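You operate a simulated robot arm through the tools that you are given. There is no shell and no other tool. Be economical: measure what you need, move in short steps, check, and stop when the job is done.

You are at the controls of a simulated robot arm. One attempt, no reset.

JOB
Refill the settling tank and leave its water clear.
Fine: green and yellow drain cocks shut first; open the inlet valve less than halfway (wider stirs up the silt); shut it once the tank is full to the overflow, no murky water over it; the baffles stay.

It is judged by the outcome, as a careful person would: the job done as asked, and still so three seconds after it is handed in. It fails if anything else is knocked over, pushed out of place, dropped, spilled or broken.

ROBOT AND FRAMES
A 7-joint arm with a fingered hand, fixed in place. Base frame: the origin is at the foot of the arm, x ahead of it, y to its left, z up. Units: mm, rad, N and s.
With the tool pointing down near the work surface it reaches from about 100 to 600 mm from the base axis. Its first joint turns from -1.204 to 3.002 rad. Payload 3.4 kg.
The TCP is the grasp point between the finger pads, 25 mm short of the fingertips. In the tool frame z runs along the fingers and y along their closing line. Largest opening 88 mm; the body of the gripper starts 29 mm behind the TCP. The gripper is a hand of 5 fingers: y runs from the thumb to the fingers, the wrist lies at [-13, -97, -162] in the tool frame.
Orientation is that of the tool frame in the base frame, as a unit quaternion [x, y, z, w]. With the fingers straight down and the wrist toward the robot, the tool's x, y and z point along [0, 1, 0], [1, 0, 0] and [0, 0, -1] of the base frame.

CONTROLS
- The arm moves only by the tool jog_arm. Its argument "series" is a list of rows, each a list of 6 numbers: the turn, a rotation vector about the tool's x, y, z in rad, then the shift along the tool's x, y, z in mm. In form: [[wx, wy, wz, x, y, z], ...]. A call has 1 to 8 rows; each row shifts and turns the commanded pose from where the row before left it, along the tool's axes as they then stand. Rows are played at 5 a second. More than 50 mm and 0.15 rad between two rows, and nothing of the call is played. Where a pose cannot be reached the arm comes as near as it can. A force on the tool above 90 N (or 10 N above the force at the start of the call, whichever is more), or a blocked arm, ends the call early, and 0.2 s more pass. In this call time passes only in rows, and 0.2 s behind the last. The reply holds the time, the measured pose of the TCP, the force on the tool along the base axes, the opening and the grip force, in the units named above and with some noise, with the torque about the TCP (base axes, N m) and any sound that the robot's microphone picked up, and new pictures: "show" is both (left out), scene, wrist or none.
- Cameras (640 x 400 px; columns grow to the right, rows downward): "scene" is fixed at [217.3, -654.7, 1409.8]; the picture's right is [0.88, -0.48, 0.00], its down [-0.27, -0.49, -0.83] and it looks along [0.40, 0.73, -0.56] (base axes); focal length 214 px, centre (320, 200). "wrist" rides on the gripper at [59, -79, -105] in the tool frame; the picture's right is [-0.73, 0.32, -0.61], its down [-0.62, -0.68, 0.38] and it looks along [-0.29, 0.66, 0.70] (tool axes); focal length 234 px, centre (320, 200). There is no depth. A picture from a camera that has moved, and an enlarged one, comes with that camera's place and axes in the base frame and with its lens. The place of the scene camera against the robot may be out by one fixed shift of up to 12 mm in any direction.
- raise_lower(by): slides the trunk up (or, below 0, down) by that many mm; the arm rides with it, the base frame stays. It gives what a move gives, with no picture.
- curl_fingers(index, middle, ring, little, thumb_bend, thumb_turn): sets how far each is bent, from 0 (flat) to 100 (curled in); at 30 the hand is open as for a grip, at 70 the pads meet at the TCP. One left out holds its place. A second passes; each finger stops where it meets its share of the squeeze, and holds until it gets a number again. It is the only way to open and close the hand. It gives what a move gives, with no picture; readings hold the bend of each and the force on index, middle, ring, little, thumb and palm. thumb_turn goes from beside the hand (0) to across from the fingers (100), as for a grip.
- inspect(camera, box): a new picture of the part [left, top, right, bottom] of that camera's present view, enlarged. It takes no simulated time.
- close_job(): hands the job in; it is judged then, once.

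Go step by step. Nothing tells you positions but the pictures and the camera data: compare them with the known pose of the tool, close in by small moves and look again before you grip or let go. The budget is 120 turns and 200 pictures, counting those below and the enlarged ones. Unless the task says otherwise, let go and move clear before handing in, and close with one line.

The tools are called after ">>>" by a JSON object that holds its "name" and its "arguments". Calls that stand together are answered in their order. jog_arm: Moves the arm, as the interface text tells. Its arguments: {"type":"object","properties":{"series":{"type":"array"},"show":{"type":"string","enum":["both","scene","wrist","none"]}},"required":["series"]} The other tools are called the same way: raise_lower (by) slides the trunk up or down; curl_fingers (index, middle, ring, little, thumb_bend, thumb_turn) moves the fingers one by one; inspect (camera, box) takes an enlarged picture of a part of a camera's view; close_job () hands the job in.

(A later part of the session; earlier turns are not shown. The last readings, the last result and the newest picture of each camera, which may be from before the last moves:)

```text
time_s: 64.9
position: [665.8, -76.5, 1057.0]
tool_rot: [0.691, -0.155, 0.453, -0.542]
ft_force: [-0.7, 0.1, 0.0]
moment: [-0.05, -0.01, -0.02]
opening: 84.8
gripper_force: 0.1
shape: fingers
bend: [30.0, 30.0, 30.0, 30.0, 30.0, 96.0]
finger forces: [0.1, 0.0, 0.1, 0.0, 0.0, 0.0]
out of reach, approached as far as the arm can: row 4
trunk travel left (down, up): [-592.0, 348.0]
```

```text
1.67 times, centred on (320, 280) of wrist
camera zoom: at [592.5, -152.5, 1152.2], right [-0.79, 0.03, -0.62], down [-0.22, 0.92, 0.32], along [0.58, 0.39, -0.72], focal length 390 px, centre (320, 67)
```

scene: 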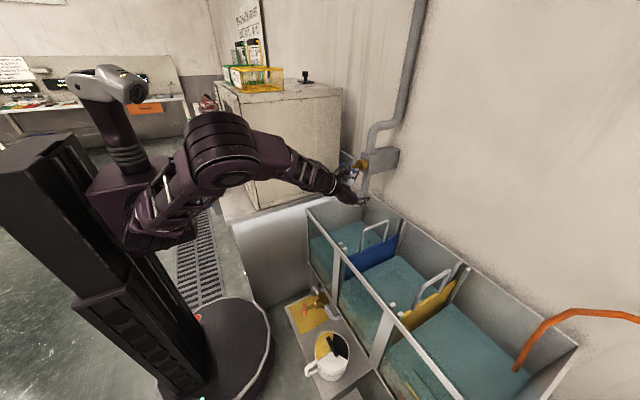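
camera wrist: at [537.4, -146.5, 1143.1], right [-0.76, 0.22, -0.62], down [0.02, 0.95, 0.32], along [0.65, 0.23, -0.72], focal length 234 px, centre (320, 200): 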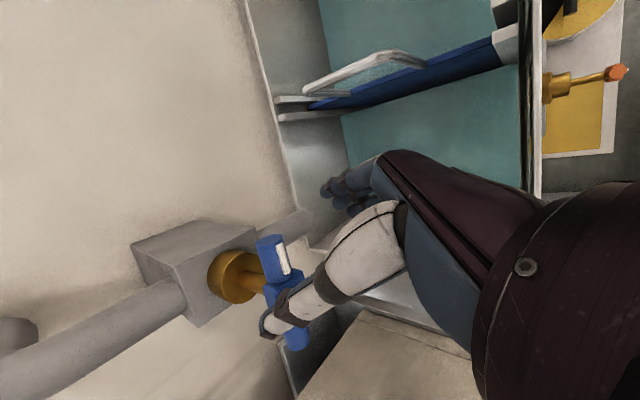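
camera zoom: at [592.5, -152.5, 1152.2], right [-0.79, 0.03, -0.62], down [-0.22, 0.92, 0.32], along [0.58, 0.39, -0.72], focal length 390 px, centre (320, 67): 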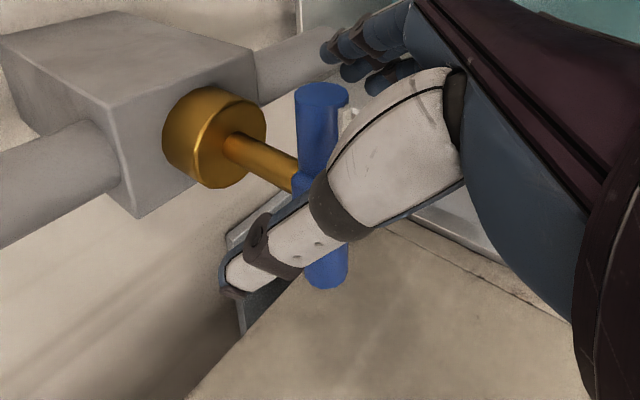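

Almost there. A bit more yaw for margin, then the last few millimetres.

>>> {"name": "jog_arm", "arguments": {"series": [[0.057, -0.111, 0, 0, 0, 0], [0.045, -0.09, 0, 0, 0, 0], [0, 0, 0, 1, 4, 9]], "show": "none"}}

>>> {"name": "inspect", "arguments": {"camera": "wrist", "box": [190, 160, 450, 400]}}

>>> {"name": "inspect", "arguments": {"camera": "scene", "box": [300, 110, 420, 220]}}

```text
time_s: 65.7
position: [671.6, -70.9, 1049.9]
tool_rot: [0.703, -0.078, 0.39, -0.589]
ft_force: [-0.3, -0.7, 0.3]
moment: [-0.02, -0.03, 0.01]
opening: 84.8
gripper_force: 0.0
shape: fingers
bend: [30.0, 30.0, 30.0, 30.0, 30.0, 96.0]
finger forces: [0.1, 0.1, 0.0, 0.1, 0.0, 0.1]
out of reach, approached as far as the arm can: row 3
trunk travel left (down, up): [-592.0, 348.0]
```

```text
1.67 times, centred on (320, 280) of wrist
camera zoom: at [616.0, -161.6, 1146.7], right [-0.77, -0.15, -0.62], down [-0.42, 0.85, 0.32], along [0.48, 0.51, -0.72], focal length 390 px, centre (320, 67)
```

zoom: 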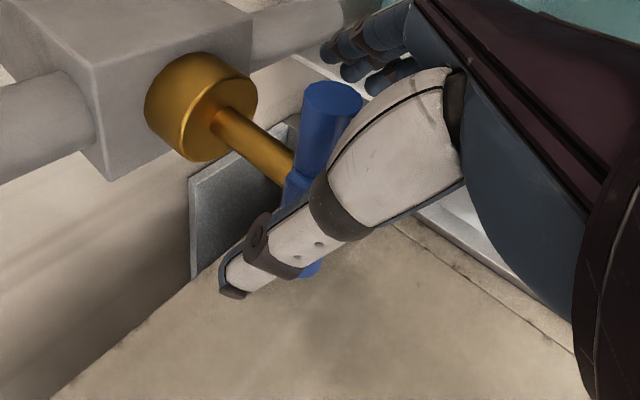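

```text
3.64 times, centred on (360, 165) of scene
camera zoom: at [217.3, -654.7, 1409.8], right [0.88, -0.48, 0.0], down [-0.27, -0.49, -0.83], along [0.4, 0.73, -0.56], focal length 780 px, centre (174, 327)
```

zoom: 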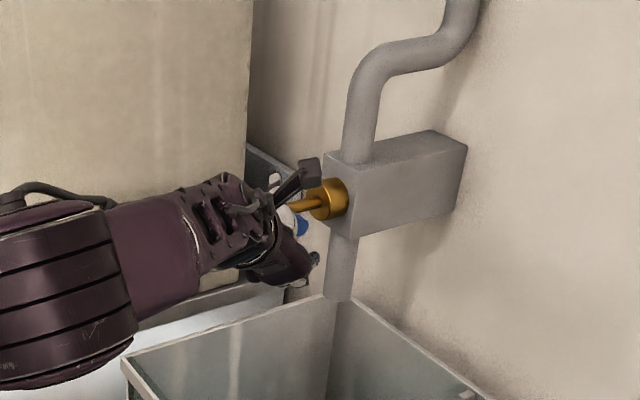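

In position. Before opening, I'll record the tank's present water level and look for the overflow.

>>> {"name": "inspect", "arguments": {"camera": "scene", "box": [300, 190, 460, 320]}}

>>> {"name": "inspect", "arguments": {"camera": "scene", "box": [430, 250, 610, 400]}}

>>> {"name": "curl_fingers", "arguments": {"index": 75, "middle": 75, "ring": 75, "little": 75, "thumb_bend": 75}}

>>> {"name": "inspect", "arguments": {"camera": "wrist", "box": [190, 160, 450, 400]}}

```text
3.08 times, centred on (380, 255) of scene
camera zoom: at [217.3, -654.7, 1409.8], right [0.88, -0.48, 0.0], down [-0.27, -0.49, -0.83], along [0.4, 0.73, -0.56], focal length 660 px, centre (135, 31)
```

zoom: 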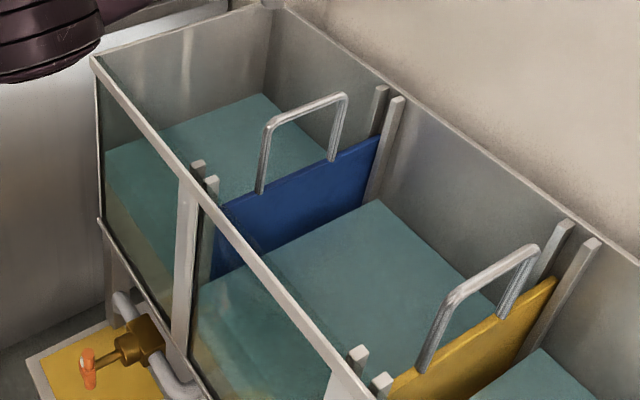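

```text
2.67 times, centred on (520, 325) of scene
camera zoom: at [217.3, -654.7, 1409.8], right [0.88, -0.48, 0.0], down [-0.27, -0.49, -0.83], along [0.4, 0.73, -0.56], focal length 572 px, centre (-213, -133)
```

zoom: 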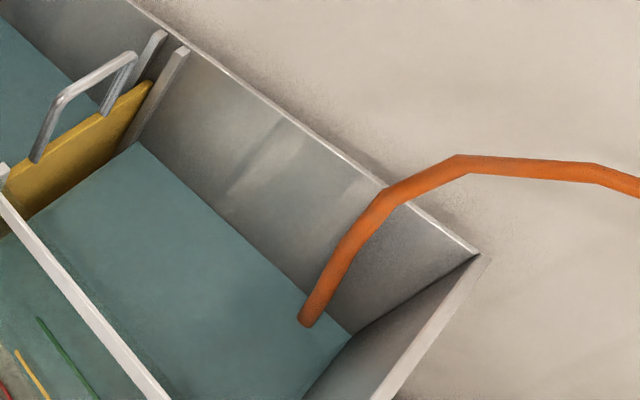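

```text
time_s: 66.7
position: [670.0, -69.1, 1053.1]
tool_rot: [0.703, -0.076, 0.391, -0.589]
ft_force: [3.2, 4.8, 13.2]
moment: [0.07, -0.02, -0.02]
opening: 0.8
gripper_force: 9.0
shape: fingers
bend: [75.0, 74.0, 75.0, 75.0, 65.0, 98.0]
finger forces: [2.8, 2.6, 0.1, 0.0, 13.1, 0.1]
trunk travel left (down, up): [-592.0, 348.0]
```

```text
1.67 times, centred on (320, 280) of wrist
camera zoom: at [614.0, -159.2, 1149.4], right [-0.77, -0.15, -0.62], down [-0.42, 0.85, 0.32], along [0.48, 0.51, -0.72], focal length 390 px, centre (320, 67)
```

zoom: 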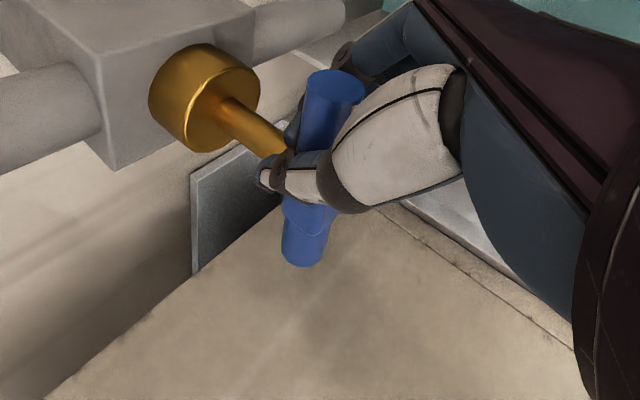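

Pinched. Now lifting the white arm gently to crack the inlet open, in small steps.

>>> {"name": "jog_arm", "arguments": {"series": [[0, 0, 0, 1.5, -5, 1], [0, 0, 0, 1.5, -5, 1]], "show": "none"}}

>>> {"name": "inspect", "arguments": {"camera": "wrist", "box": [190, 160, 450, 400]}}

```text
time_s: 67.3
position: [669.2, -68.3, 1057.4]
tool_rot: [0.706, -0.079, 0.389, -0.587]
ft_force: [2.3, 2.6, -3.0]
moment: [-0.17, 0.01, 0.03]
opening: 0.2
gripper_force: 11.1
shape: fingers
bend: [74.0, 74.0, 75.0, 75.0, 67.0, 99.0]
finger forces: [2.8, 6.0, 4.9, 0.0, 7.6, 0.0]
trunk travel left (down, up): [-592.0, 348.0]
```

```text
1.67 times, centred on (320, 280) of wrist
camera zoom: at [613.7, -158.2, 1153.2], right [-0.78, -0.15, -0.61], down [-0.42, 0.85, 0.32], along [0.47, 0.5, -0.72], focal length 390 px, centre (320, 67)
```

zoom: 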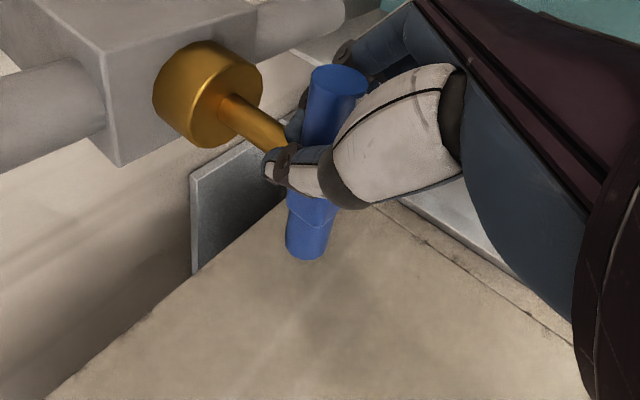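

The fingers are loading from below; continuing the lift.

>>> {"name": "jog_arm", "arguments": {"series": [[0, 0, 0, 1.5, -5, 1], [0, 0, 0, 1.5, -5, 1]], "show": "none"}}

>>> {"name": "inspect", "arguments": {"camera": "wrist", "box": [190, 160, 450, 400]}}

>>> {"name": "inspect", "arguments": {"camera": "scene", "box": [300, 110, 420, 220]}}

```text
time_s: 67.9
position: [669.4, -68.4, 1062.4]
tool_rot: [0.706, -0.082, 0.388, -0.586]
ft_force: [-2.5, -4.2, -25.3]
moment: [-0.32, 0.12, 0.1]
opening: 0.0
gripper_force: 14.5
shape: fingers
bend: [74.0, 73.0, 74.0, 75.0, 71.0, 99.0]
finger forces: [5.6, 8.5, 10.6, 0.1, 4.1, 0.0]
out of reach, approached as far as the arm can: row 1
trunk travel left (down, up): [-592.0, 348.0]
```

```text
1.67 times, centred on (320, 280) of wrist
camera zoom: at [613.8, -157.4, 1159.2], right [-0.78, -0.15, -0.61], down [-0.41, 0.85, 0.32], along [0.47, 0.5, -0.72], focal length 390 px, centre (320, 67)
```

zoom: 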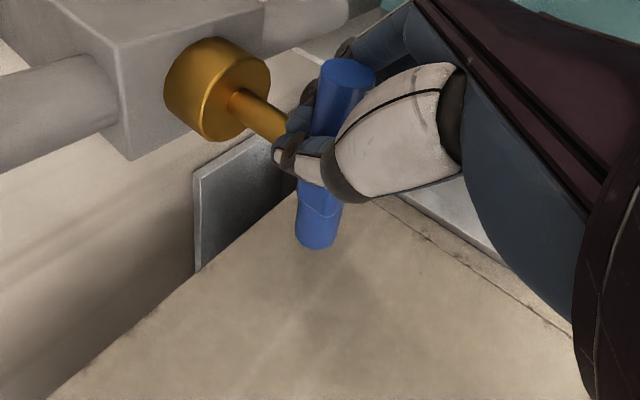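

```text
3.64 times, centred on (360, 165) of scene
camera zoom: at [217.3, -654.7, 1409.8], right [0.88, -0.48, 0.0], down [-0.27, -0.49, -0.83], along [0.4, 0.73, -0.56], focal length 780 px, centre (174, 327)
```

zoom: 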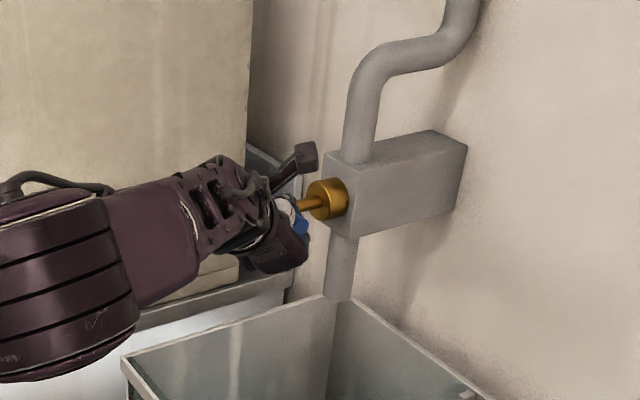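

25 N upward without turning: with the hand yawed, the fingertips are pressing near the stem and not on the arm. I'll release, shift outward toward the arm's end, and re-pinch.

>>> {"name": "jog_arm", "arguments": {"series": [[0, 0, 0, -3, 8, 0]], "show": "none"}}

>>> {"name": "curl_fingers", "arguments": {"index": 35, "middle": 35, "ring": 35, "little": 35, "thumb_bend": 35}}

>>> {"name": "jog_arm", "arguments": {"series": [[0, 0, 0, 9, 4, -10]], "show": "wrist"}}

>>> {"name": "inspect", "arguments": {"camera": "wrist", "box": [190, 160, 450, 400]}}

```text
time_s: 68.3
position: [668.7, -67.1, 1062.0]
tool_rot: [0.703, -0.08, 0.392, -0.589]
ft_force: [-0.7, -4.7, -13.2]
moment: [-0.25, 0.06, 0.02]
opening: 0.2
gripper_force: 11.1
shape: fingers
bend: [74.0, 73.0, 74.0, 75.0, 71.0, 99.0]
finger forces: [2.0, 6.6, 7.7, 0.0, 5.9, 0.0]
trunk travel left (down, up): [-592.0, 348.0]
```

```text
time_s: 69.3
position: [666.0, -65.7, 1061.8]
tool_rot: [0.704, -0.077, 0.39, -0.589]
ft_force: [0.4, 0.0, 0.4]
moment: [0.02, 0.0, 0.0]
opening: 73.8
gripper_force: 0.0
shape: fingers
bend: [35.0, 35.0, 35.0, 35.0, 35.0, 96.0]
finger forces: [0.1, 0.0, 0.0, 0.0, 0.1, 0.0]
trunk travel left (down, up): [-592.0, 348.0]
```

```text
time_s: 69.7
position: [664.0, -77.7, 1063.0]
tool_rot: [0.703, -0.077, 0.391, -0.589]
ft_force: [-0.6, -0.2, 0.1]
moment: [-0.04, 0.0, 0.03]
opening: 73.9
gripper_force: 0.2
shape: fingers
bend: [35.0, 35.0, 35.0, 35.0, 35.0, 96.0]
finger forces: [0.1, 0.0, 0.0, 0.0, 0.1, 0.0]
out of reach, approached as far as the arm can: row 1
trunk travel left (down, up): [-592.0, 348.0]
camera wrist: at [608.9, -168.6, 1157.6], right [-0.77, -0.15, -0.62], down [-0.42, 0.85, 0.32], along [0.48, 0.51, -0.72], focal length 234 px, centre (320, 200)
```

wrist: 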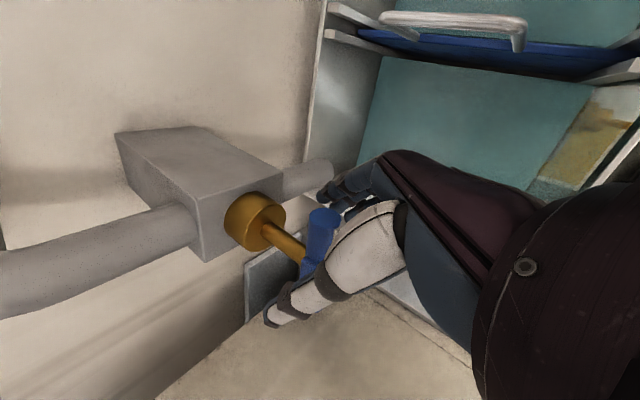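

```text
1.67 times, centred on (320, 280) of wrist
camera zoom: at [608.9, -168.6, 1157.6], right [-0.77, -0.15, -0.62], down [-0.42, 0.85, 0.32], along [0.48, 0.51, -0.72], focal length 390 px, centre (320, 67)
```

zoom: 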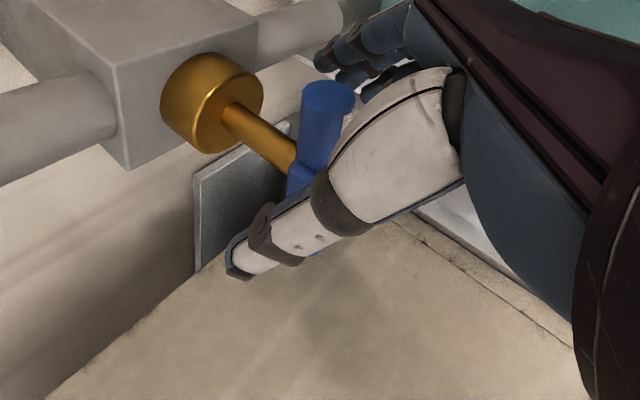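

The bar is still shut and the arm is near its lower fold limit. I'll back off, lower the trunk 60 mm for margin, and come back with only the fingertips on the arm's outer end.

>>> {"name": "jog_arm", "arguments": {"series": [[0, 0, 0, 0, 0, -30], [0, 0, 0, 0, 0, -30]], "show": "none"}}

>>> {"name": "raise_lower", "arguments": {"by": -70}}

>>> {"name": "jog_arm", "arguments": {"series": [[0, 0, 0, 13, -27, 0], [0, 0, 0, 13, -27, 0]], "show": "wrist"}}

>>> {"name": "inspect", "arguments": {"camera": "wrist", "box": [190, 160, 450, 400]}}

```text
time_s: 70.3
position: [625.3, -125.9, 1061.9]
tool_rot: [0.704, -0.077, 0.388, -0.59]
ft_force: [-0.1, -0.8, -0.3]
moment: [0.04, -0.01, -0.02]
opening: 74.0
gripper_force: 0.1
shape: fingers
bend: [35.0, 35.0, 35.0, 35.0, 35.0, 96.0]
finger forces: [0.0, 0.0, 0.0, 0.0, 0.0, 0.0]
trunk travel left (down, up): [-592.0, 348.0]
```

```text
time_s: 71.3
position: [626.1, -124.2, 991.3]
tool_rot: [0.704, -0.077, 0.389, -0.589]
ft_force: [0.1, 0.1, -0.6]
moment: [0.0, 0.01, 0.01]
opening: 73.8
gripper_force: 0.0
shape: fingers
bend: [35.0, 35.0, 35.0, 35.0, 35.0, 96.0]
finger forces: [0.0, 0.0, 0.1, 0.0, 0.1, 0.0]
trunk travel left (down, up): [-522.0, 418.0]
```

```text
time_s: 72.0
position: [623.7, -116.5, 1034.9]
tool_rot: [0.685, -0.062, 0.389, -0.612]
ft_force: [-0.1, -0.8, 0.2]
moment: [0.01, 0.0, 0.02]
opening: 74.1
gripper_force: 0.0
shape: fingers
bend: [35.0, 35.0, 35.0, 35.0, 35.0, 96.0]
finger forces: [0.1, 0.0, 0.0, 0.0, 0.0, 0.0]
out of reach, approached as far as the arm can: row 1, 2
trunk travel left (down, up): [-522.0, 418.0]
camera wrist: at [567.7, -213.6, 1125.2], right [-0.74, -0.15, -0.65], down [-0.46, 0.82, 0.34], along [0.48, 0.55, -0.68], focal length 234 px, centre (320, 200)
```

wrist: 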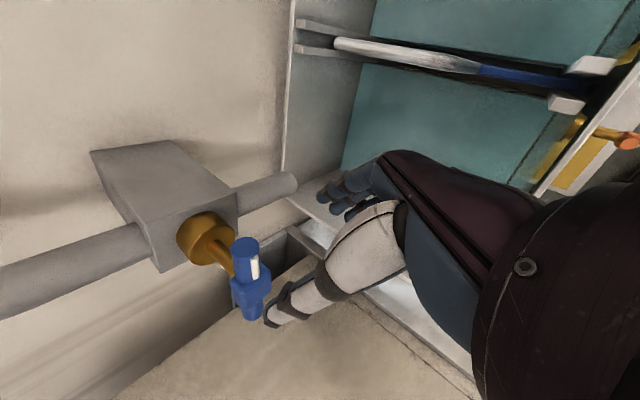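

```text
1.67 times, centred on (320, 280) of wrist
camera zoom: at [567.7, -213.6, 1125.2], right [-0.74, -0.15, -0.65], down [-0.46, 0.82, 0.34], along [0.48, 0.55, -0.68], focal length 390 px, centre (320, 67)
```

zoom: 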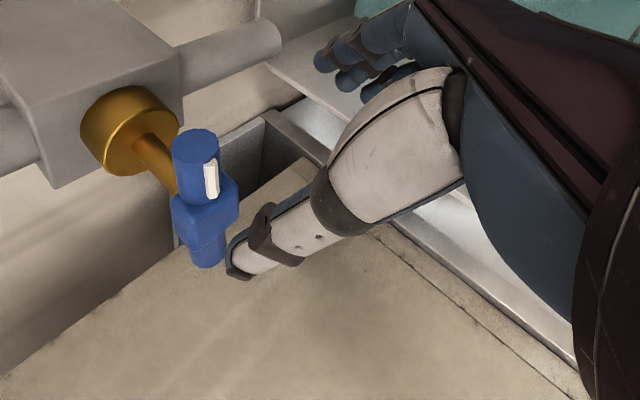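

Too low now; the usable band is narrow. Raising the trunk 41 mm to centre it, then dropping to the bar's height and advancing the fingertips to the arm's outer end.

>>> {"name": "raise_lower", "arguments": {"by": 41}}

>>> {"name": "jog_arm", "arguments": {"series": [[0, 0, 0, -11, 21, -1], [0, 0, 0, 6, 4, 20], [0, 0, 0, 6, 5, 21]], "show": "wrist"}}

>>> {"name": "inspect", "arguments": {"camera": "wrist", "box": [190, 160, 450, 400]}}

```text
time_s: 72.8
position: [622.3, -117.2, 1076.5]
tool_rot: [0.685, -0.063, 0.389, -0.613]
ft_force: [-0.5, -0.2, 0.3]
moment: [0.03, -0.03, 0.01]
opening: 73.9
gripper_force: 0.3
shape: fingers
bend: [35.0, 35.0, 35.0, 35.0, 35.0, 96.0]
finger forces: [0.1, 0.0, 0.1, 0.1, 0.1, 0.0]
trunk travel left (down, up): [-563.0, 377.0]
```

```text
time_s: 73.6
position: [642.8, -105.7, 1053.3]
tool_rot: [0.681, -0.064, 0.398, -0.611]
ft_force: [0.2, -0.2, 0.2]
moment: [0.02, -0.03, -0.01]
opening: 73.9
gripper_force: 0.0
shape: fingers
bend: [35.0, 35.0, 35.0, 35.0, 35.0, 96.0]
finger forces: [0.0, 0.0, 0.0, 0.1, 0.0, 0.0]
out of reach, approached as far as the arm can: row 2, 3
trunk travel left (down, up): [-563.0, 377.0]
camera wrist: at [586.1, -201.1, 1142.4], right [-0.74, -0.14, -0.66], down [-0.46, 0.82, 0.34], along [0.5, 0.55, -0.67], focal length 234 px, centre (320, 200)
```

wrist: 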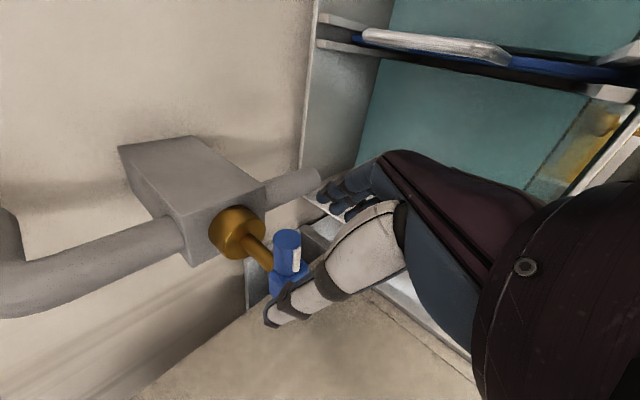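

```text
1.67 times, centred on (320, 280) of wrist
camera zoom: at [586.1, -201.1, 1142.4], right [-0.74, -0.14, -0.66], down [-0.46, 0.82, 0.34], along [0.5, 0.55, -0.67], focal length 390 px, centre (320, 67)
```

zoom: 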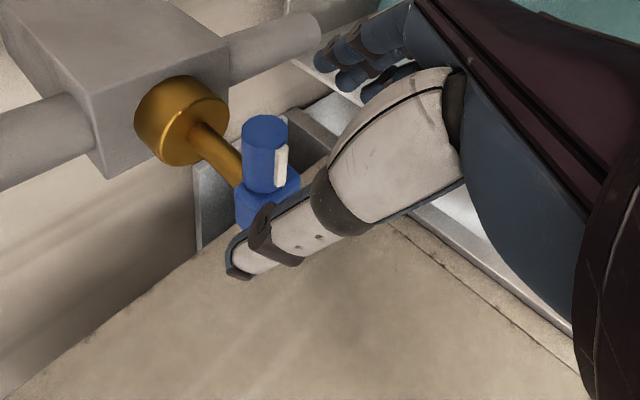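

The elbow is stuck out to the right, so this wrist posture keeps hitting limits. I'll retreat, rise, and re-orient to the arm's natural posture (fingers forward-down, palm axis along x) in open space.

>>> {"name": "jog_arm", "arguments": {"series": [[0, 0, 0, 0, 0, -40], [0, 0, 0, 0, 0, -40], [0, 0, 0, 0, 0, -40]], "show": "none"}}

>>> {"name": "raise_lower", "arguments": {"by": 200}}

>>> {"name": "jog_arm", "arguments": {"series": [[-0.047, -0.068, -0.113, 0, 0, 0], [-0.047, -0.068, -0.113, 0, 0, 0], [-0.047, -0.068, -0.113, 0, 0, 0], [-0.047, -0.068, -0.113, 0, 0, 0], [-0.047, -0.068, -0.113, 0, 0, 0], [-0.047, -0.068, -0.113, 0, 0, 0], [-0.047, -0.068, -0.113, 0, 0, 0], [-0.047, -0.068, -0.113, 0, 0, 0]], "show": "scene"}}

```text
time_s: 74.4
position: [568.5, -199.9, 1048.6]
tool_rot: [0.684, -0.064, 0.389, -0.614]
ft_force: [-1.1, -0.2, 0.1]
moment: [0.0, 0.0, -0.01]
opening: 74.0
gripper_force: 0.1
shape: fingers
bend: [35.0, 35.0, 35.0, 35.0, 35.0, 96.0]
finger forces: [0.0, 0.0, 0.0, 0.0, 0.0, 0.0]
trunk travel left (down, up): [-563.0, 377.0]
```

```text
time_s: 76.6
position: [569.5, -199.4, 1248.0]
tool_rot: [0.685, -0.064, 0.389, -0.613]
ft_force: [0.9, 1.0, 0.7]
moment: [0.0, -0.02, -0.05]
opening: 74.1
gripper_force: 0.0
shape: fingers
bend: [35.0, 35.0, 35.0, 35.0, 35.0, 96.0]
finger forces: [0.0, 0.0, 0.1, 0.0, 0.1, 0.0]
trunk travel left (down, up): [-763.0, 177.0]
```

```text
time_s: 78.4
position: [570.2, -198.1, 1246.8]
tool_rot: [0.818, 0.328, 0.404, -0.246]
ft_force: [-0.8, -0.5, 0.7]
moment: [0.04, 0.0, 0.01]
opening: 74.0
gripper_force: 0.1
shape: fingers
bend: [35.0, 35.0, 35.0, 35.0, 35.0, 96.0]
finger forces: [0.0, 0.0, 0.0, 0.0, 0.0, 0.1]
trunk travel left (down, up): [-763.0, 177.0]
```

scene: 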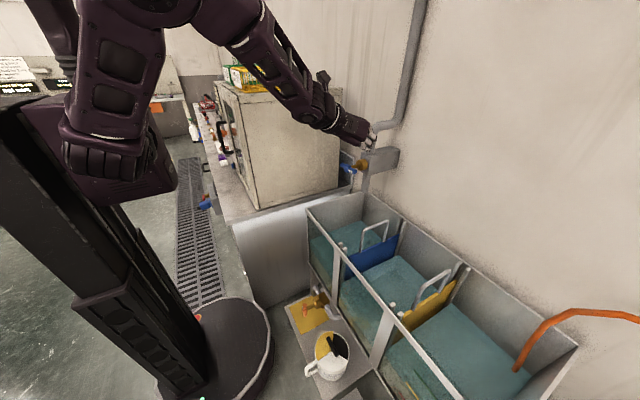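

Rotation is going smoothly with no limits and the elbow is up. Finishing the re-orientation.

>>> {"name": "jog_arm", "arguments": {"series": [[-0.047, -0.068, -0.113, 0, 0, 0], [-0.047, -0.068, -0.113, 0, 0, 0], [-0.047, -0.068, -0.113, 0, 0, 0], [-0.047, -0.068, -0.113, 0, 0, 0], [-0.047, -0.068, -0.113, 0, 0, 0], [-0.047, -0.068, -0.113, 0, 0, 0], [-0.047, -0.068, -0.113, 0, 0, 0], [-0.047, -0.068, -0.113, 0, 0, 0]], "show": "both"}}

```text
time_s: 80.2
position: [549.3, -317.9, 1206.5]
tool_rot: [0.711, 0.609, 0.31, 0.163]
ft_force: [-0.4, -0.2, 0.1]
moment: [0.0, -0.01, -0.01]
opening: 74.0
gripper_force: 0.0
shape: fingers
bend: [35.0, 35.0, 35.0, 35.0, 35.0, 96.0]
finger forces: [0.0, 0.1, 0.0, 0.1, 0.1, 0.0]
out of reach, approached as far as the arm can: row 2, 3, 4, 5, 6, 7, 8
trunk travel left (down, up): [-763.0, 177.0]
camera wrist: at [426.4, -259.2, 1250.1], right [-0.19, -0.86, 0.48], down [-0.32, -0.41, -0.85], along [0.93, -0.32, -0.19], focal length 234 px, centre (320, 200)
```

scene: 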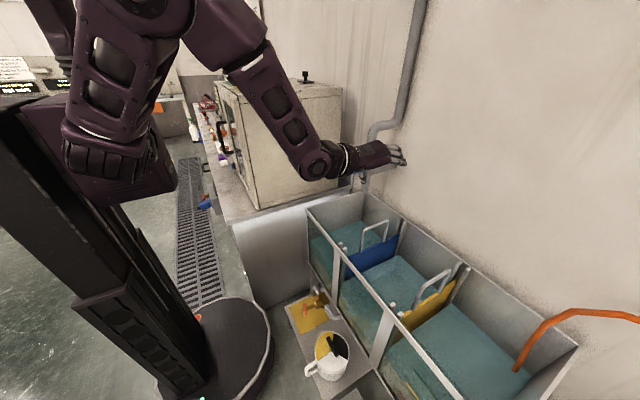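
wrist: 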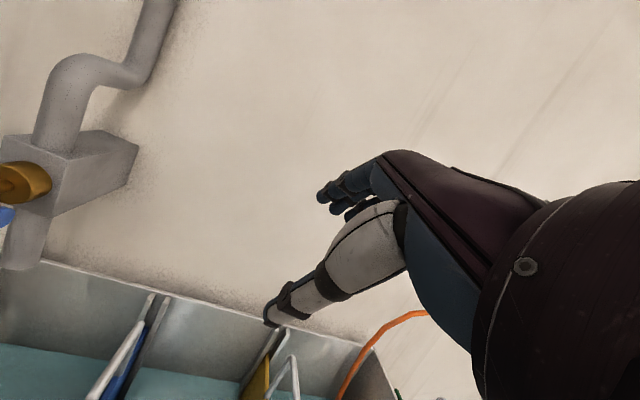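

Now in a more natural posture. Moving left at this height toward the valve's y.

>>> {"name": "jog_arm", "arguments": {"series": [[0, 0, 0, 38.7, -8.1, 5.8], [0, 0, 0, 38.7, -8.1, 5.8], [0, 0, 0, 38.7, -8.1, 5.8], [0, 0, 0, 38.7, -8.1, 5.8], [0, 0, 0, 38.7, -8.1, 5.8], [0, 0, 0, 38.7, -8.1, 5.8]], "show": "both"}}

```text
time_s: 81.6
position: [550.5, -320.8, 1204.1]
tool_rot: [0.713, 0.607, 0.307, 0.166]
ft_force: [-0.2, 0.0, 0.0]
moment: [0.04, 0.03, -0.01]
opening: 74.0
gripper_force: 0.0
shape: fingers
bend: [35.0, 35.0, 35.0, 35.0, 35.0, 96.0]
finger forces: [0.1, 0.0, 0.0, 0.1, 0.0, 0.0]
out of reach, approached as far as the arm can: row 1, 2, 3, 4, 5, 6
trunk travel left (down, up): [-763.0, 177.0]
camera wrist: at [427.1, -260.2, 1249.1], right [-0.19, -0.85, 0.48], down [-0.32, -0.41, -0.85], along [0.93, -0.32, -0.19], focal length 234 px, centre (320, 200)
```

scene: 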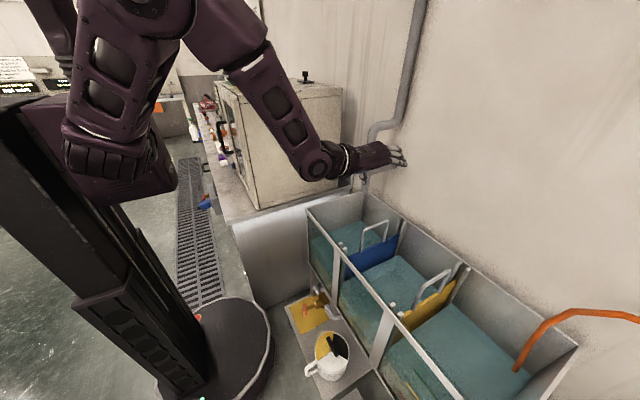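
wrist: 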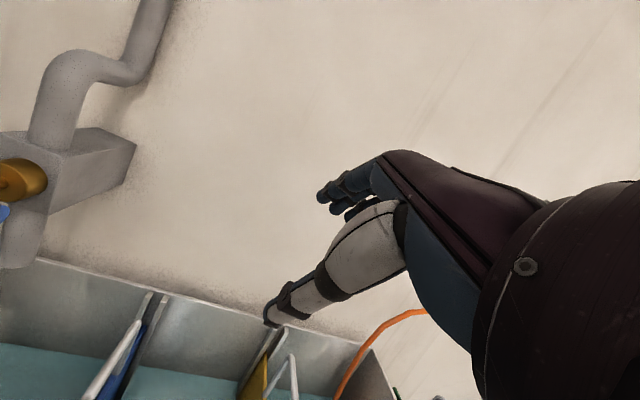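

This orientation can't swing left either. A better plan is tool pointing straight down (the arm's nominal posture), pressing single arms of the T-bar from above with one extended finger. Re-orienting to tool-down first.

>>> {"name": "jog_arm", "arguments": {"series": [[0.133, -0.053, 0, 0, 0, 0], [0.133, -0.053, 0, 0, 0, 0], [0.133, -0.053, 0, 0, 0, 0], [0.133, -0.053, 0, 0, 0, 0], [0.132, -0.053, 0, 0, 0, 0]], "show": "none"}}

>>> {"name": "jog_arm", "arguments": {"series": [[0, 0, 0, 40, 0, 0], [0, 0, 0, 40, 0, 0], [0, 0, 0, 40, 0, 0], [0, 0, 0, 40, 0, 0]], "show": "both"}}

```text
time_s: 82.8
position: [547.7, -362.7, 1194.8]
tool_rot: [0.764, 0.645, -0.004, 0.003]
ft_force: [-0.2, -0.2, 0.3]
moment: [-0.01, -0.03, -0.01]
opening: 74.1
gripper_force: 0.2
shape: fingers
bend: [35.0, 35.0, 35.0, 35.0, 35.0, 96.0]
finger forces: [0.1, 0.1, 0.0, 0.0, 0.0, 0.0]
out of reach, approached as far as the arm can: row 1, 2, 3
trunk travel left (down, up): [-763.0, 177.0]
```

```text
time_s: 83.8
position: [573.9, -203.5, 1193.9]
tool_rot: [0.763, 0.646, -0.005, 0.004]
ft_force: [0.2, -0.3, 0.1]
moment: [0.03, 0.02, -0.01]
opening: 74.1
gripper_force: 0.1
shape: fingers
bend: [35.0, 35.0, 35.0, 35.0, 35.0, 96.0]
finger forces: [0.0, 0.1, 0.1, 0.0, 0.0, 0.0]
trunk travel left (down, up): [-763.0, 177.0]
camera wrist: at [505.8, -130.1, 1297.2], right [0.2, -0.76, 0.62], down [-0.78, -0.51, -0.38], along [0.6, -0.4, -0.69], focal length 234 px, centre (320, 200)
```

scene: 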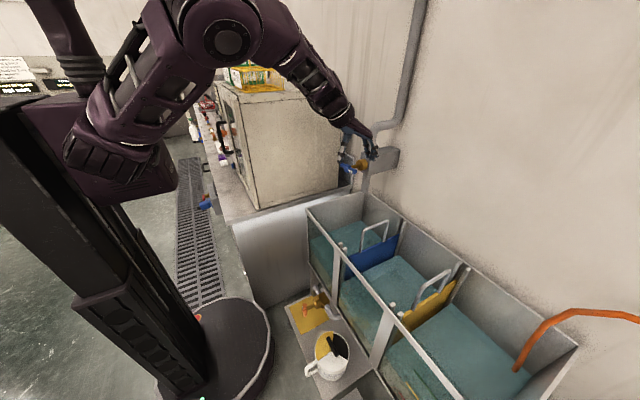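
wrist: 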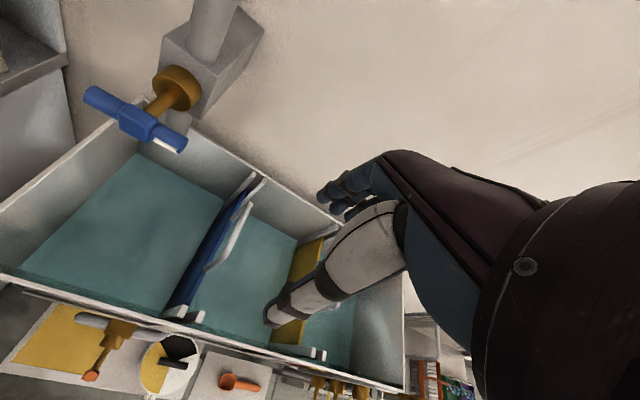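

Tool-down moves freely, with a clear view of the valve. I'll extend only the index finger and curl the rest.

>>> {"name": "curl_fingers", "arguments": {"index": 20, "middle": 100, "ring": 100, "little": 100, "thumb_bend": 20}}

>>> {"name": "jog_arm", "arguments": {"series": [[0, 0, 0, 40, 0, 0], [0, 0, 0, 40, 0, 0], [0, 0, 0, 40, 0, 0]], "show": "both"}}

>>> {"name": "inspect", "arguments": {"camera": "wrist", "box": [200, 100, 420, 260]}}

```text
time_s: 84.8
position: [572.7, -205.7, 1195.1]
tool_rot: [0.763, 0.646, -0.004, 0.003]
ft_force: [0.6, 0.2, 0.5]
moment: [0.01, 0.02, 0.03]
opening: 103.8
gripper_force: 0.1
shape: fingers
bend: [20.0, 100.0, 100.0, 100.0, 20.0, 95.0]
finger forces: [0.0, 0.0, 0.0, 0.1, 0.0, 0.0]
trunk travel left (down, up): [-763.0, 177.0]
```

```text
time_s: 85.6
position: [582.1, -108.5, 1195.1]
tool_rot: [0.764, 0.646, -0.003, 0.002]
ft_force: [0.0, 0.1, 0.3]
moment: [-0.02, 0.0, 0.01]
opening: 103.9
gripper_force: 0.0
shape: fingers
bend: [20.0, 100.0, 100.0, 100.0, 20.0, 95.0]
finger forces: [0.0, 0.1, 0.1, 0.0, 0.0, 0.1]
out of reach, approached as far as the arm can: row 3
trunk travel left (down, up): [-763.0, 177.0]
camera wrist: at [513.6, -35.7, 1297.4], right [0.2, -0.76, 0.61], down [-0.78, -0.51, -0.38], along [0.6, -0.4, -0.69], focal length 234 px, centre (320, 200)
```

scene: 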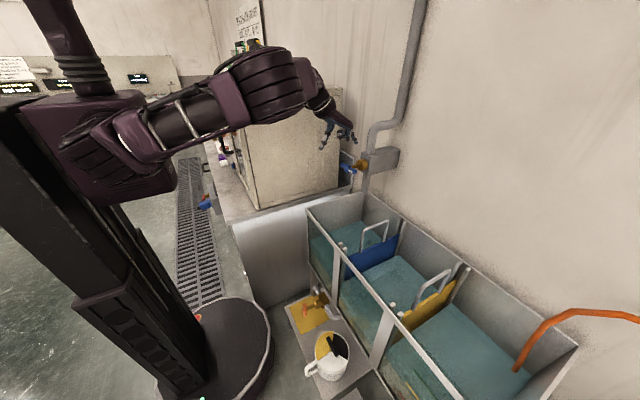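
wrist: 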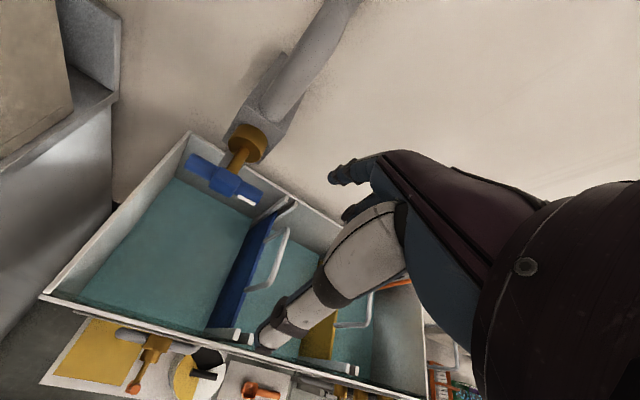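

```text
2.50 times, centred on (310, 180) of wrist
camera zoom: at [513.6, -35.7, 1297.4], right [0.2, -0.76, 0.61], down [-0.78, -0.51, -0.38], along [0.6, -0.4, -0.69], focal length 585 px, centre (345, 250)
```

zoom: 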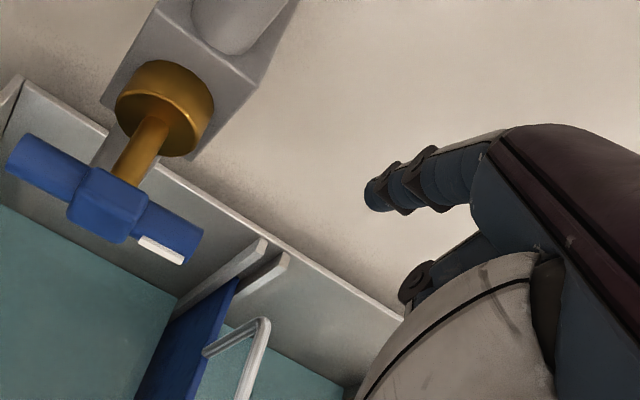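

Limit again as the elbow swings out; the trunk is too high relative to the hand. I'll step the trunk down while jogging the hand up.

>>> {"name": "jog_arm", "arguments": {"series": [[0, 0, 0, -15, -10, -35], [0, 0, 0, -10, 0, -40], [0, 0, 0, 0, 0, -40]], "show": "none"}}

>>> {"name": "raise_lower", "arguments": {"by": -150}}

>>> {"name": "jog_arm", "arguments": {"series": [[0, 0, 0, 0, 0, -40], [0, 0, 0, 0, 0, -40], [0, 0, 0, 0, 0, -40]], "show": "scene"}}

```text
time_s: 86.4
position: [571.0, -129.8, 1310.7]
tool_rot: [0.763, 0.646, -0.004, 0.003]
ft_force: [-0.3, -0.2, 0.6]
moment: [0.04, 0.04, -0.01]
opening: 103.7
gripper_force: 0.0
shape: fingers
bend: [20.0, 100.0, 100.0, 100.0, 20.0, 95.0]
finger forces: [0.0, 0.0, 0.0, 0.1, 0.0, 0.0]
trunk travel left (down, up): [-763.0, 177.0]
```

```text
time_s: 88.1
position: [569.3, -129.6, 1161.6]
tool_rot: [0.763, 0.647, -0.004, 0.004]
ft_force: [-0.1, 0.6, 0.6]
moment: [0.05, 0.0, -0.03]
opening: 103.8
gripper_force: 0.2
shape: fingers
bend: [20.0, 100.0, 100.0, 100.0, 20.0, 95.0]
finger forces: [0.0, 0.1, 0.1, 0.1, 0.1, 0.0]
trunk travel left (down, up): [-613.0, 327.0]
```

```text
time_s: 88.9
position: [541.5, -161.7, 1252.2]
tool_rot: [0.763, 0.647, -0.002, 0.004]
ft_force: [-0.4, 0.4, 0.8]
moment: [0.0, 0.0, 0.03]
opening: 103.7
gripper_force: 0.0
shape: fingers
bend: [20.0, 100.0, 100.0, 100.0, 20.0, 95.0]
finger forces: [0.0, 0.0, 0.0, 0.1, 0.0, 0.1]
out of reach, approached as far as the arm can: row 1, 2, 3
trunk travel left (down, up): [-613.0, 327.0]
```

scene: 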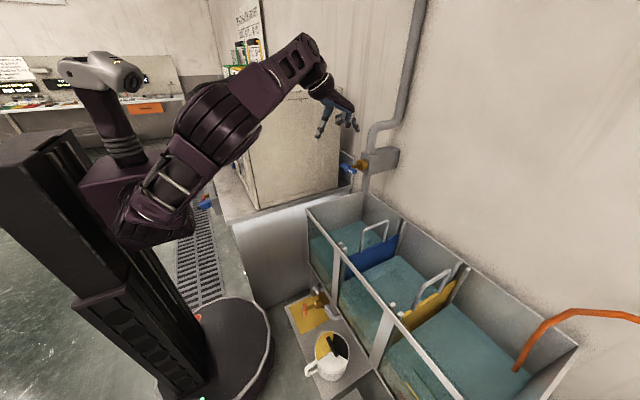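

The forearm now points forward-left, so the hand should yaw left with it. Rotating the tool about its vertical axis accordingly.

>>> {"name": "jog_arm", "arguments": {"series": [[0, 0, -0.13, 0, 0, 5], [0, 0, -0.13, 0, 0, 5], [0, 0, -0.13, 0, 0, 5], [0, 0, -0.13, 0, 0, 0], [0, 0, -0.13, 0, 0, 0], [0, 0, -0.13, 0, 0, 0]], "show": "none"}}

>>> {"name": "jog_arm", "arguments": {"series": [[0, 0, 0, 20, 22, 10], [0, 0, 0, 20, 22, 10], [0, 0, 0, 20, 22, 10]], "show": "both"}}

```text
time_s: 90.3
position: [529.9, -152.6, 1226.8]
tool_rot: [0.461, 0.887, -0.004, 0.002]
ft_force: [-0.7, -0.4, 0.2]
moment: [0.01, 0.0, -0.02]
opening: 103.7
gripper_force: 0.1
shape: fingers
bend: [20.0, 100.0, 100.0, 100.0, 20.0, 95.0]
finger forces: [0.0, 0.0, 0.1, 0.0, 0.1, 0.1]
out of reach, approached as far as the arm can: row 6
trunk travel left (down, up): [-613.0, 327.0]
```

```text
time_s: 91.1
position: [549.5, -66.3, 1196.0]
tool_rot: [0.462, 0.887, -0.005, 0.0]
ft_force: [0.4, -1.2, -0.1]
moment: [-0.01, 0.03, -0.01]
opening: 103.6
gripper_force: 0.1
shape: fingers
bend: [20.0, 100.0, 100.0, 100.0, 20.0, 95.0]
finger forces: [0.1, 0.0, 0.1, 0.0, 0.0, 0.0]
out of reach, approached as far as the arm can: row 3
trunk travel left (down, up): [-613.0, 327.0]
camera wrist: at [451.9, -62.6, 1300.0], right [0.68, -0.4, 0.61], down [-0.2, -0.91, -0.37], along [0.7, 0.13, -0.7], focal length 234 px, centre (320, 200)
```

scene: 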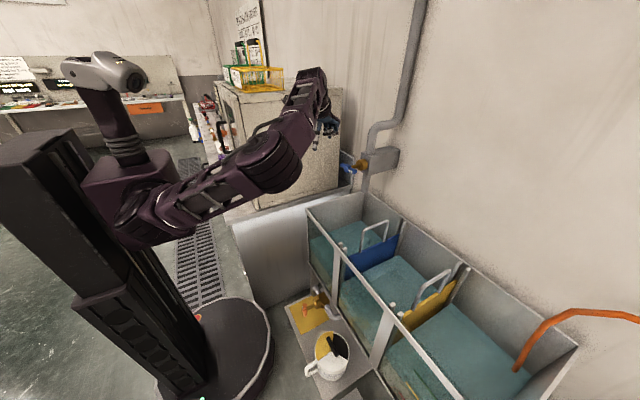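
wrist: 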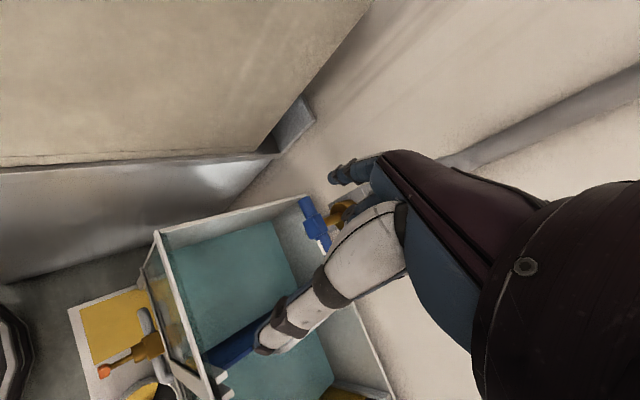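

Big improvement. The index tip is roughly at tool [7, 69, 20]. To press the far (+y) arm, TCP should be near [621, -59]. Approaching above it.

>>> {"name": "jog_arm", "arguments": {"series": [[0, 0, 0, -12, 21, 20], [0, 0, 0, -12, 21, 20], [0, 0, 0, -12, 21, 20]], "show": "both"}}

>>> {"name": "inspect", "arguments": {"camera": "wrist", "box": [220, 120, 420, 260]}}

>>> {"name": "inspect", "arguments": {"camera": "scene", "box": [300, 90, 420, 200]}}

```text
time_s: 91.9
position: [586.5, -90.2, 1164.4]
tool_rot: [0.46, 0.888, -0.005, 0.003]
ft_force: [-0.8, 0.8, -0.2]
moment: [-0.01, -0.01, 0.01]
opening: 103.7
gripper_force: 0.1
shape: fingers
bend: [20.0, 100.0, 100.0, 100.0, 20.0, 95.0]
finger forces: [0.0, 0.0, 0.0, 0.0, 0.1, 0.1]
out of reach, approached as far as the arm can: row 1, 2, 3
trunk travel left (down, up): [-613.0, 327.0]
camera wrist: at [487.0, -86.7, 1268.2], right [0.68, -0.4, 0.61], down [-0.2, -0.91, -0.37], along [0.7, 0.13, -0.7], focal length 234 px, centre (320, 200)
```

scene: 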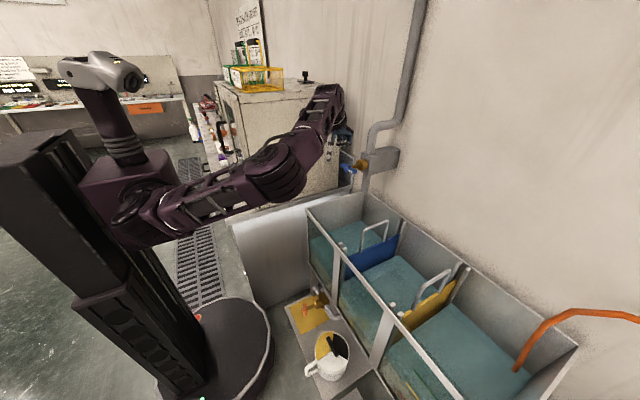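
wrist: 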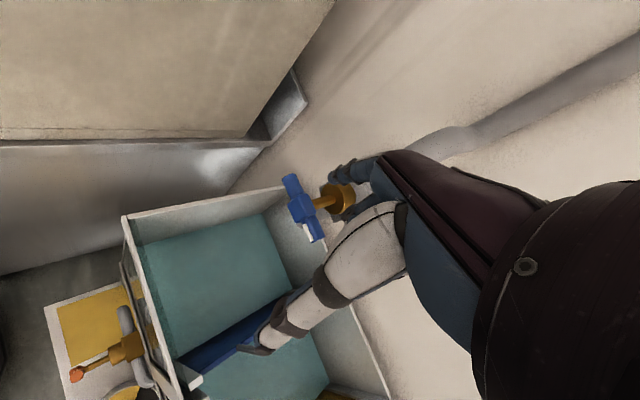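

```text
2.86 times, centred on (320, 190) of wrist
camera zoom: at [487.0, -86.7, 1268.2], right [0.68, -0.4, 0.61], down [-0.2, -0.91, -0.37], along [0.7, 0.13, -0.7], focal length 669 px, centre (320, 229)
```

zoom: 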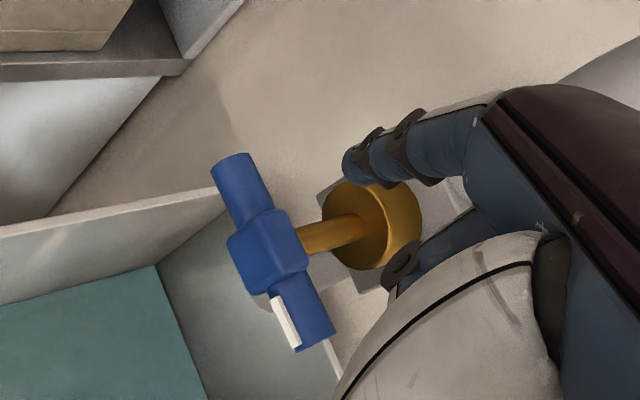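

```text
3.64 times, centred on (360, 145) of scene
camera zoom: at [217.3, -654.7, 1409.8], right [0.88, -0.48, 0.0], down [-0.27, -0.49, -0.83], along [0.4, 0.73, -0.56], focal length 780 px, centre (174, 400)
```

zoom: 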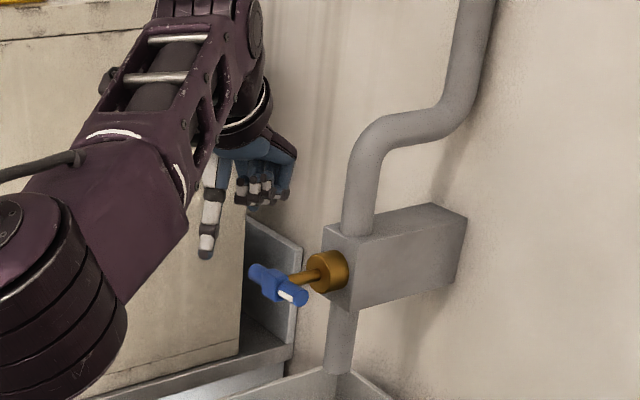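

The index tip is about [636, -46, 1143]. More left yaw should give more room; then I'll lower via the trunk and advance.

>>> {"name": "jog_arm", "arguments": {"series": [[0, 0, -0.11, 0, 0, 0], [0, 0, -0.11, 0, 0, 0], [0, 0, -0.11, 0, 0, 0]], "show": "none"}}

>>> {"name": "raise_lower", "arguments": {"by": -40}}

>>> {"name": "jog_arm", "arguments": {"series": [[0, 0, 0, -10, 15, 0], [0, 0, 0, -10, 15, 0]], "show": "none"}}

>>> {"name": "inspect", "arguments": {"camera": "wrist", "box": [220, 120, 420, 260]}}

>>> {"name": "inspect", "arguments": {"camera": "scene", "box": [300, 90, 420, 200]}}

```text
time_s: 92.7
position: [510.0, -19.7, 1155.3]
tool_rot: [0.312, 0.95, -0.006, 0.002]
ft_force: [1.2, 0.3, 0.2]
moment: [-0.01, 0.0, 0.0]
opening: 103.5
gripper_force: 0.1
shape: fingers
bend: [20.0, 100.0, 100.0, 100.0, 20.0, 95.0]
finger forces: [0.0, 0.0, 0.0, 0.1, 0.0, 0.0]
out of reach, approached as far as the arm can: row 1, 2, 3
trunk travel left (down, up): [-613.0, 327.0]
```

```text
time_s: 93.5
position: [510.1, -19.8, 1117.0]
tool_rot: [0.313, 0.95, -0.005, 0.002]
ft_force: [0.5, 0.3, -0.5]
moment: [0.0, 0.0, 0.0]
opening: 103.5
gripper_force: 0.0
shape: fingers
bend: [20.0, 100.0, 100.0, 100.0, 20.0, 95.0]
finger forces: [0.1, 0.0, 0.1, 0.0, 0.1, 0.0]
trunk travel left (down, up): [-573.0, 367.0]
```

```text
time_s: 94.1
position: [511.4, -19.7, 1116.2]
tool_rot: [0.313, 0.95, -0.006, 0.002]
ft_force: [-0.3, -0.3, -0.4]
moment: [0.0, -0.02, 0.01]
opening: 103.5
gripper_force: 0.0
shape: fingers
bend: [20.0, 100.0, 100.0, 100.0, 20.0, 95.0]
finger forces: [0.0, 0.0, 0.0, 0.0, 0.1, 0.0]
out of reach, approached as far as the arm can: row 1, 2
trunk travel left (down, up): [-573.0, 367.0]
```

```text
2.86 times, centred on (320, 190) of wrist
camera zoom: at [416.1, -46.8, 1220.4], right [0.78, -0.16, 0.61], down [0.1, -0.92, -0.37], along [0.62, 0.35, -0.7], focal length 669 px, centre (320, 229)
```

zoom: 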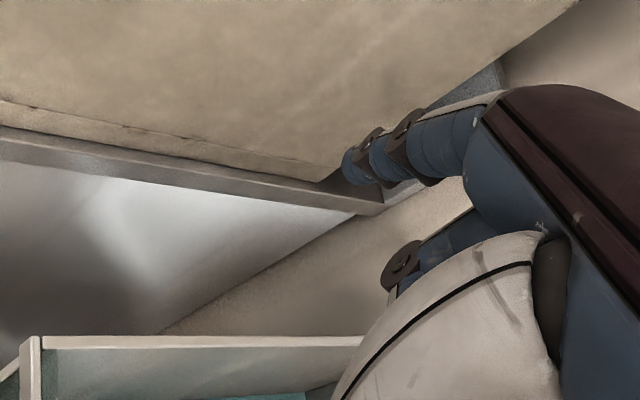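

```text
3.64 times, centred on (360, 145) of scene
camera zoom: at [217.3, -654.7, 1409.8], right [0.88, -0.48, 0.0], down [-0.27, -0.49, -0.83], along [0.4, 0.73, -0.56], focal length 780 px, centre (174, 400)
```

zoom: 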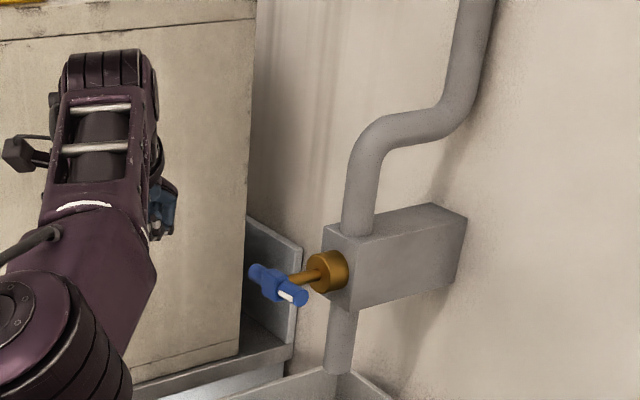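

That over-rotated, and tool-down reach ends near 600 mm. The forward-pointing pose did reach the handle at [672, -71], so I'll return to it with the trunk where it worked, and lift the arm's outer end with flat (stiff) fingers. Moving to open space first.

>>> {"name": "raise_lower", "arguments": {"by": 190}}

>>> {"name": "jog_arm", "arguments": {"series": [[0, 0, 0.14, 0, 0, 0], [0, 0, 0.14, 0, 0, 0], [0, 0, 0.14, 0, 0, 0], [0, 0, 0.14, 0, 0, 0], [0, 0, 0.14, 0, 0, 0], [0, 0, 0.14, 0, 0, 0], [0, 0, 0.14, 0, 0, 0], [0, 0, 0.13, 0, 0, 0]], "show": "none"}}

>>> {"name": "jog_arm", "arguments": {"series": [[0, 0, 0, -30, 10, 20], [0, 0, 0, -30, 10, 20], [0, 0, 0, -30, 10, 20], [0, 0, 0, -30, 10, 10], [0, 0, 0, -30, 10, 0], [0, 0, 0, -30, 10, 0]], "show": "scene"}}

```text
time_s: 96.2
position: [511.5, -20.4, 1307.7]
tool_rot: [0.312, 0.95, -0.005, 0.002]
ft_force: [0.2, 0.0, 0.0]
moment: [0.0, 0.0, 0.03]
opening: 103.8
gripper_force: 0.0
shape: fingers
bend: [20.0, 100.0, 100.0, 100.0, 20.0, 95.0]
finger forces: [0.0, 0.1, 0.0, 0.1, 0.1, 0.0]
trunk travel left (down, up): [-763.0, 177.0]
```

```text
time_s: 98.0
position: [493.9, -80.9, 1298.8]
tool_rot: [0.766, 0.643, -0.002, 0.004]
ft_force: [0.7, 0.6, -0.5]
moment: [-0.01, 0.01, -0.06]
opening: 103.8
gripper_force: 0.1
shape: fingers
bend: [20.0, 100.0, 100.0, 100.0, 20.0, 95.0]
finger forces: [0.0, 0.0, 0.0, 0.0, 0.0, 0.0]
out of reach, approached as far as the arm can: row 3, 4, 5, 6, 7, 8
trunk travel left (down, up): [-763.0, 177.0]
```

```text
time_s: 99.4
position: [521.6, -271.8, 1231.9]
tool_rot: [0.766, 0.643, -0.002, 0.004]
ft_force: [-0.4, -0.1, -0.6]
moment: [0.01, 0.0, 0.0]
opening: 103.5
gripper_force: 0.1
shape: fingers
bend: [20.0, 100.0, 100.0, 100.0, 20.0, 95.0]
finger forces: [0.0, 0.0, 0.0, 0.0, 0.0, 0.0]
trunk travel left (down, up): [-763.0, 177.0]
```

scene: 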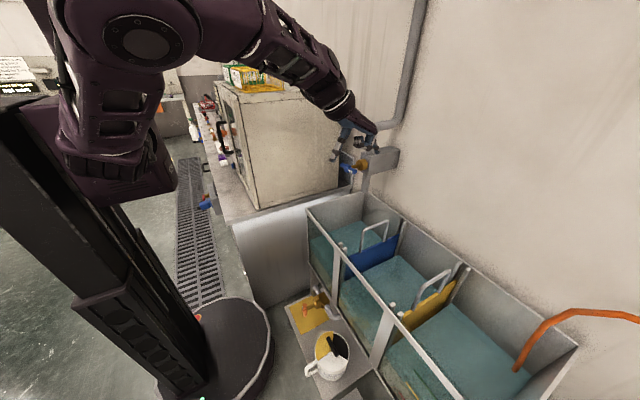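

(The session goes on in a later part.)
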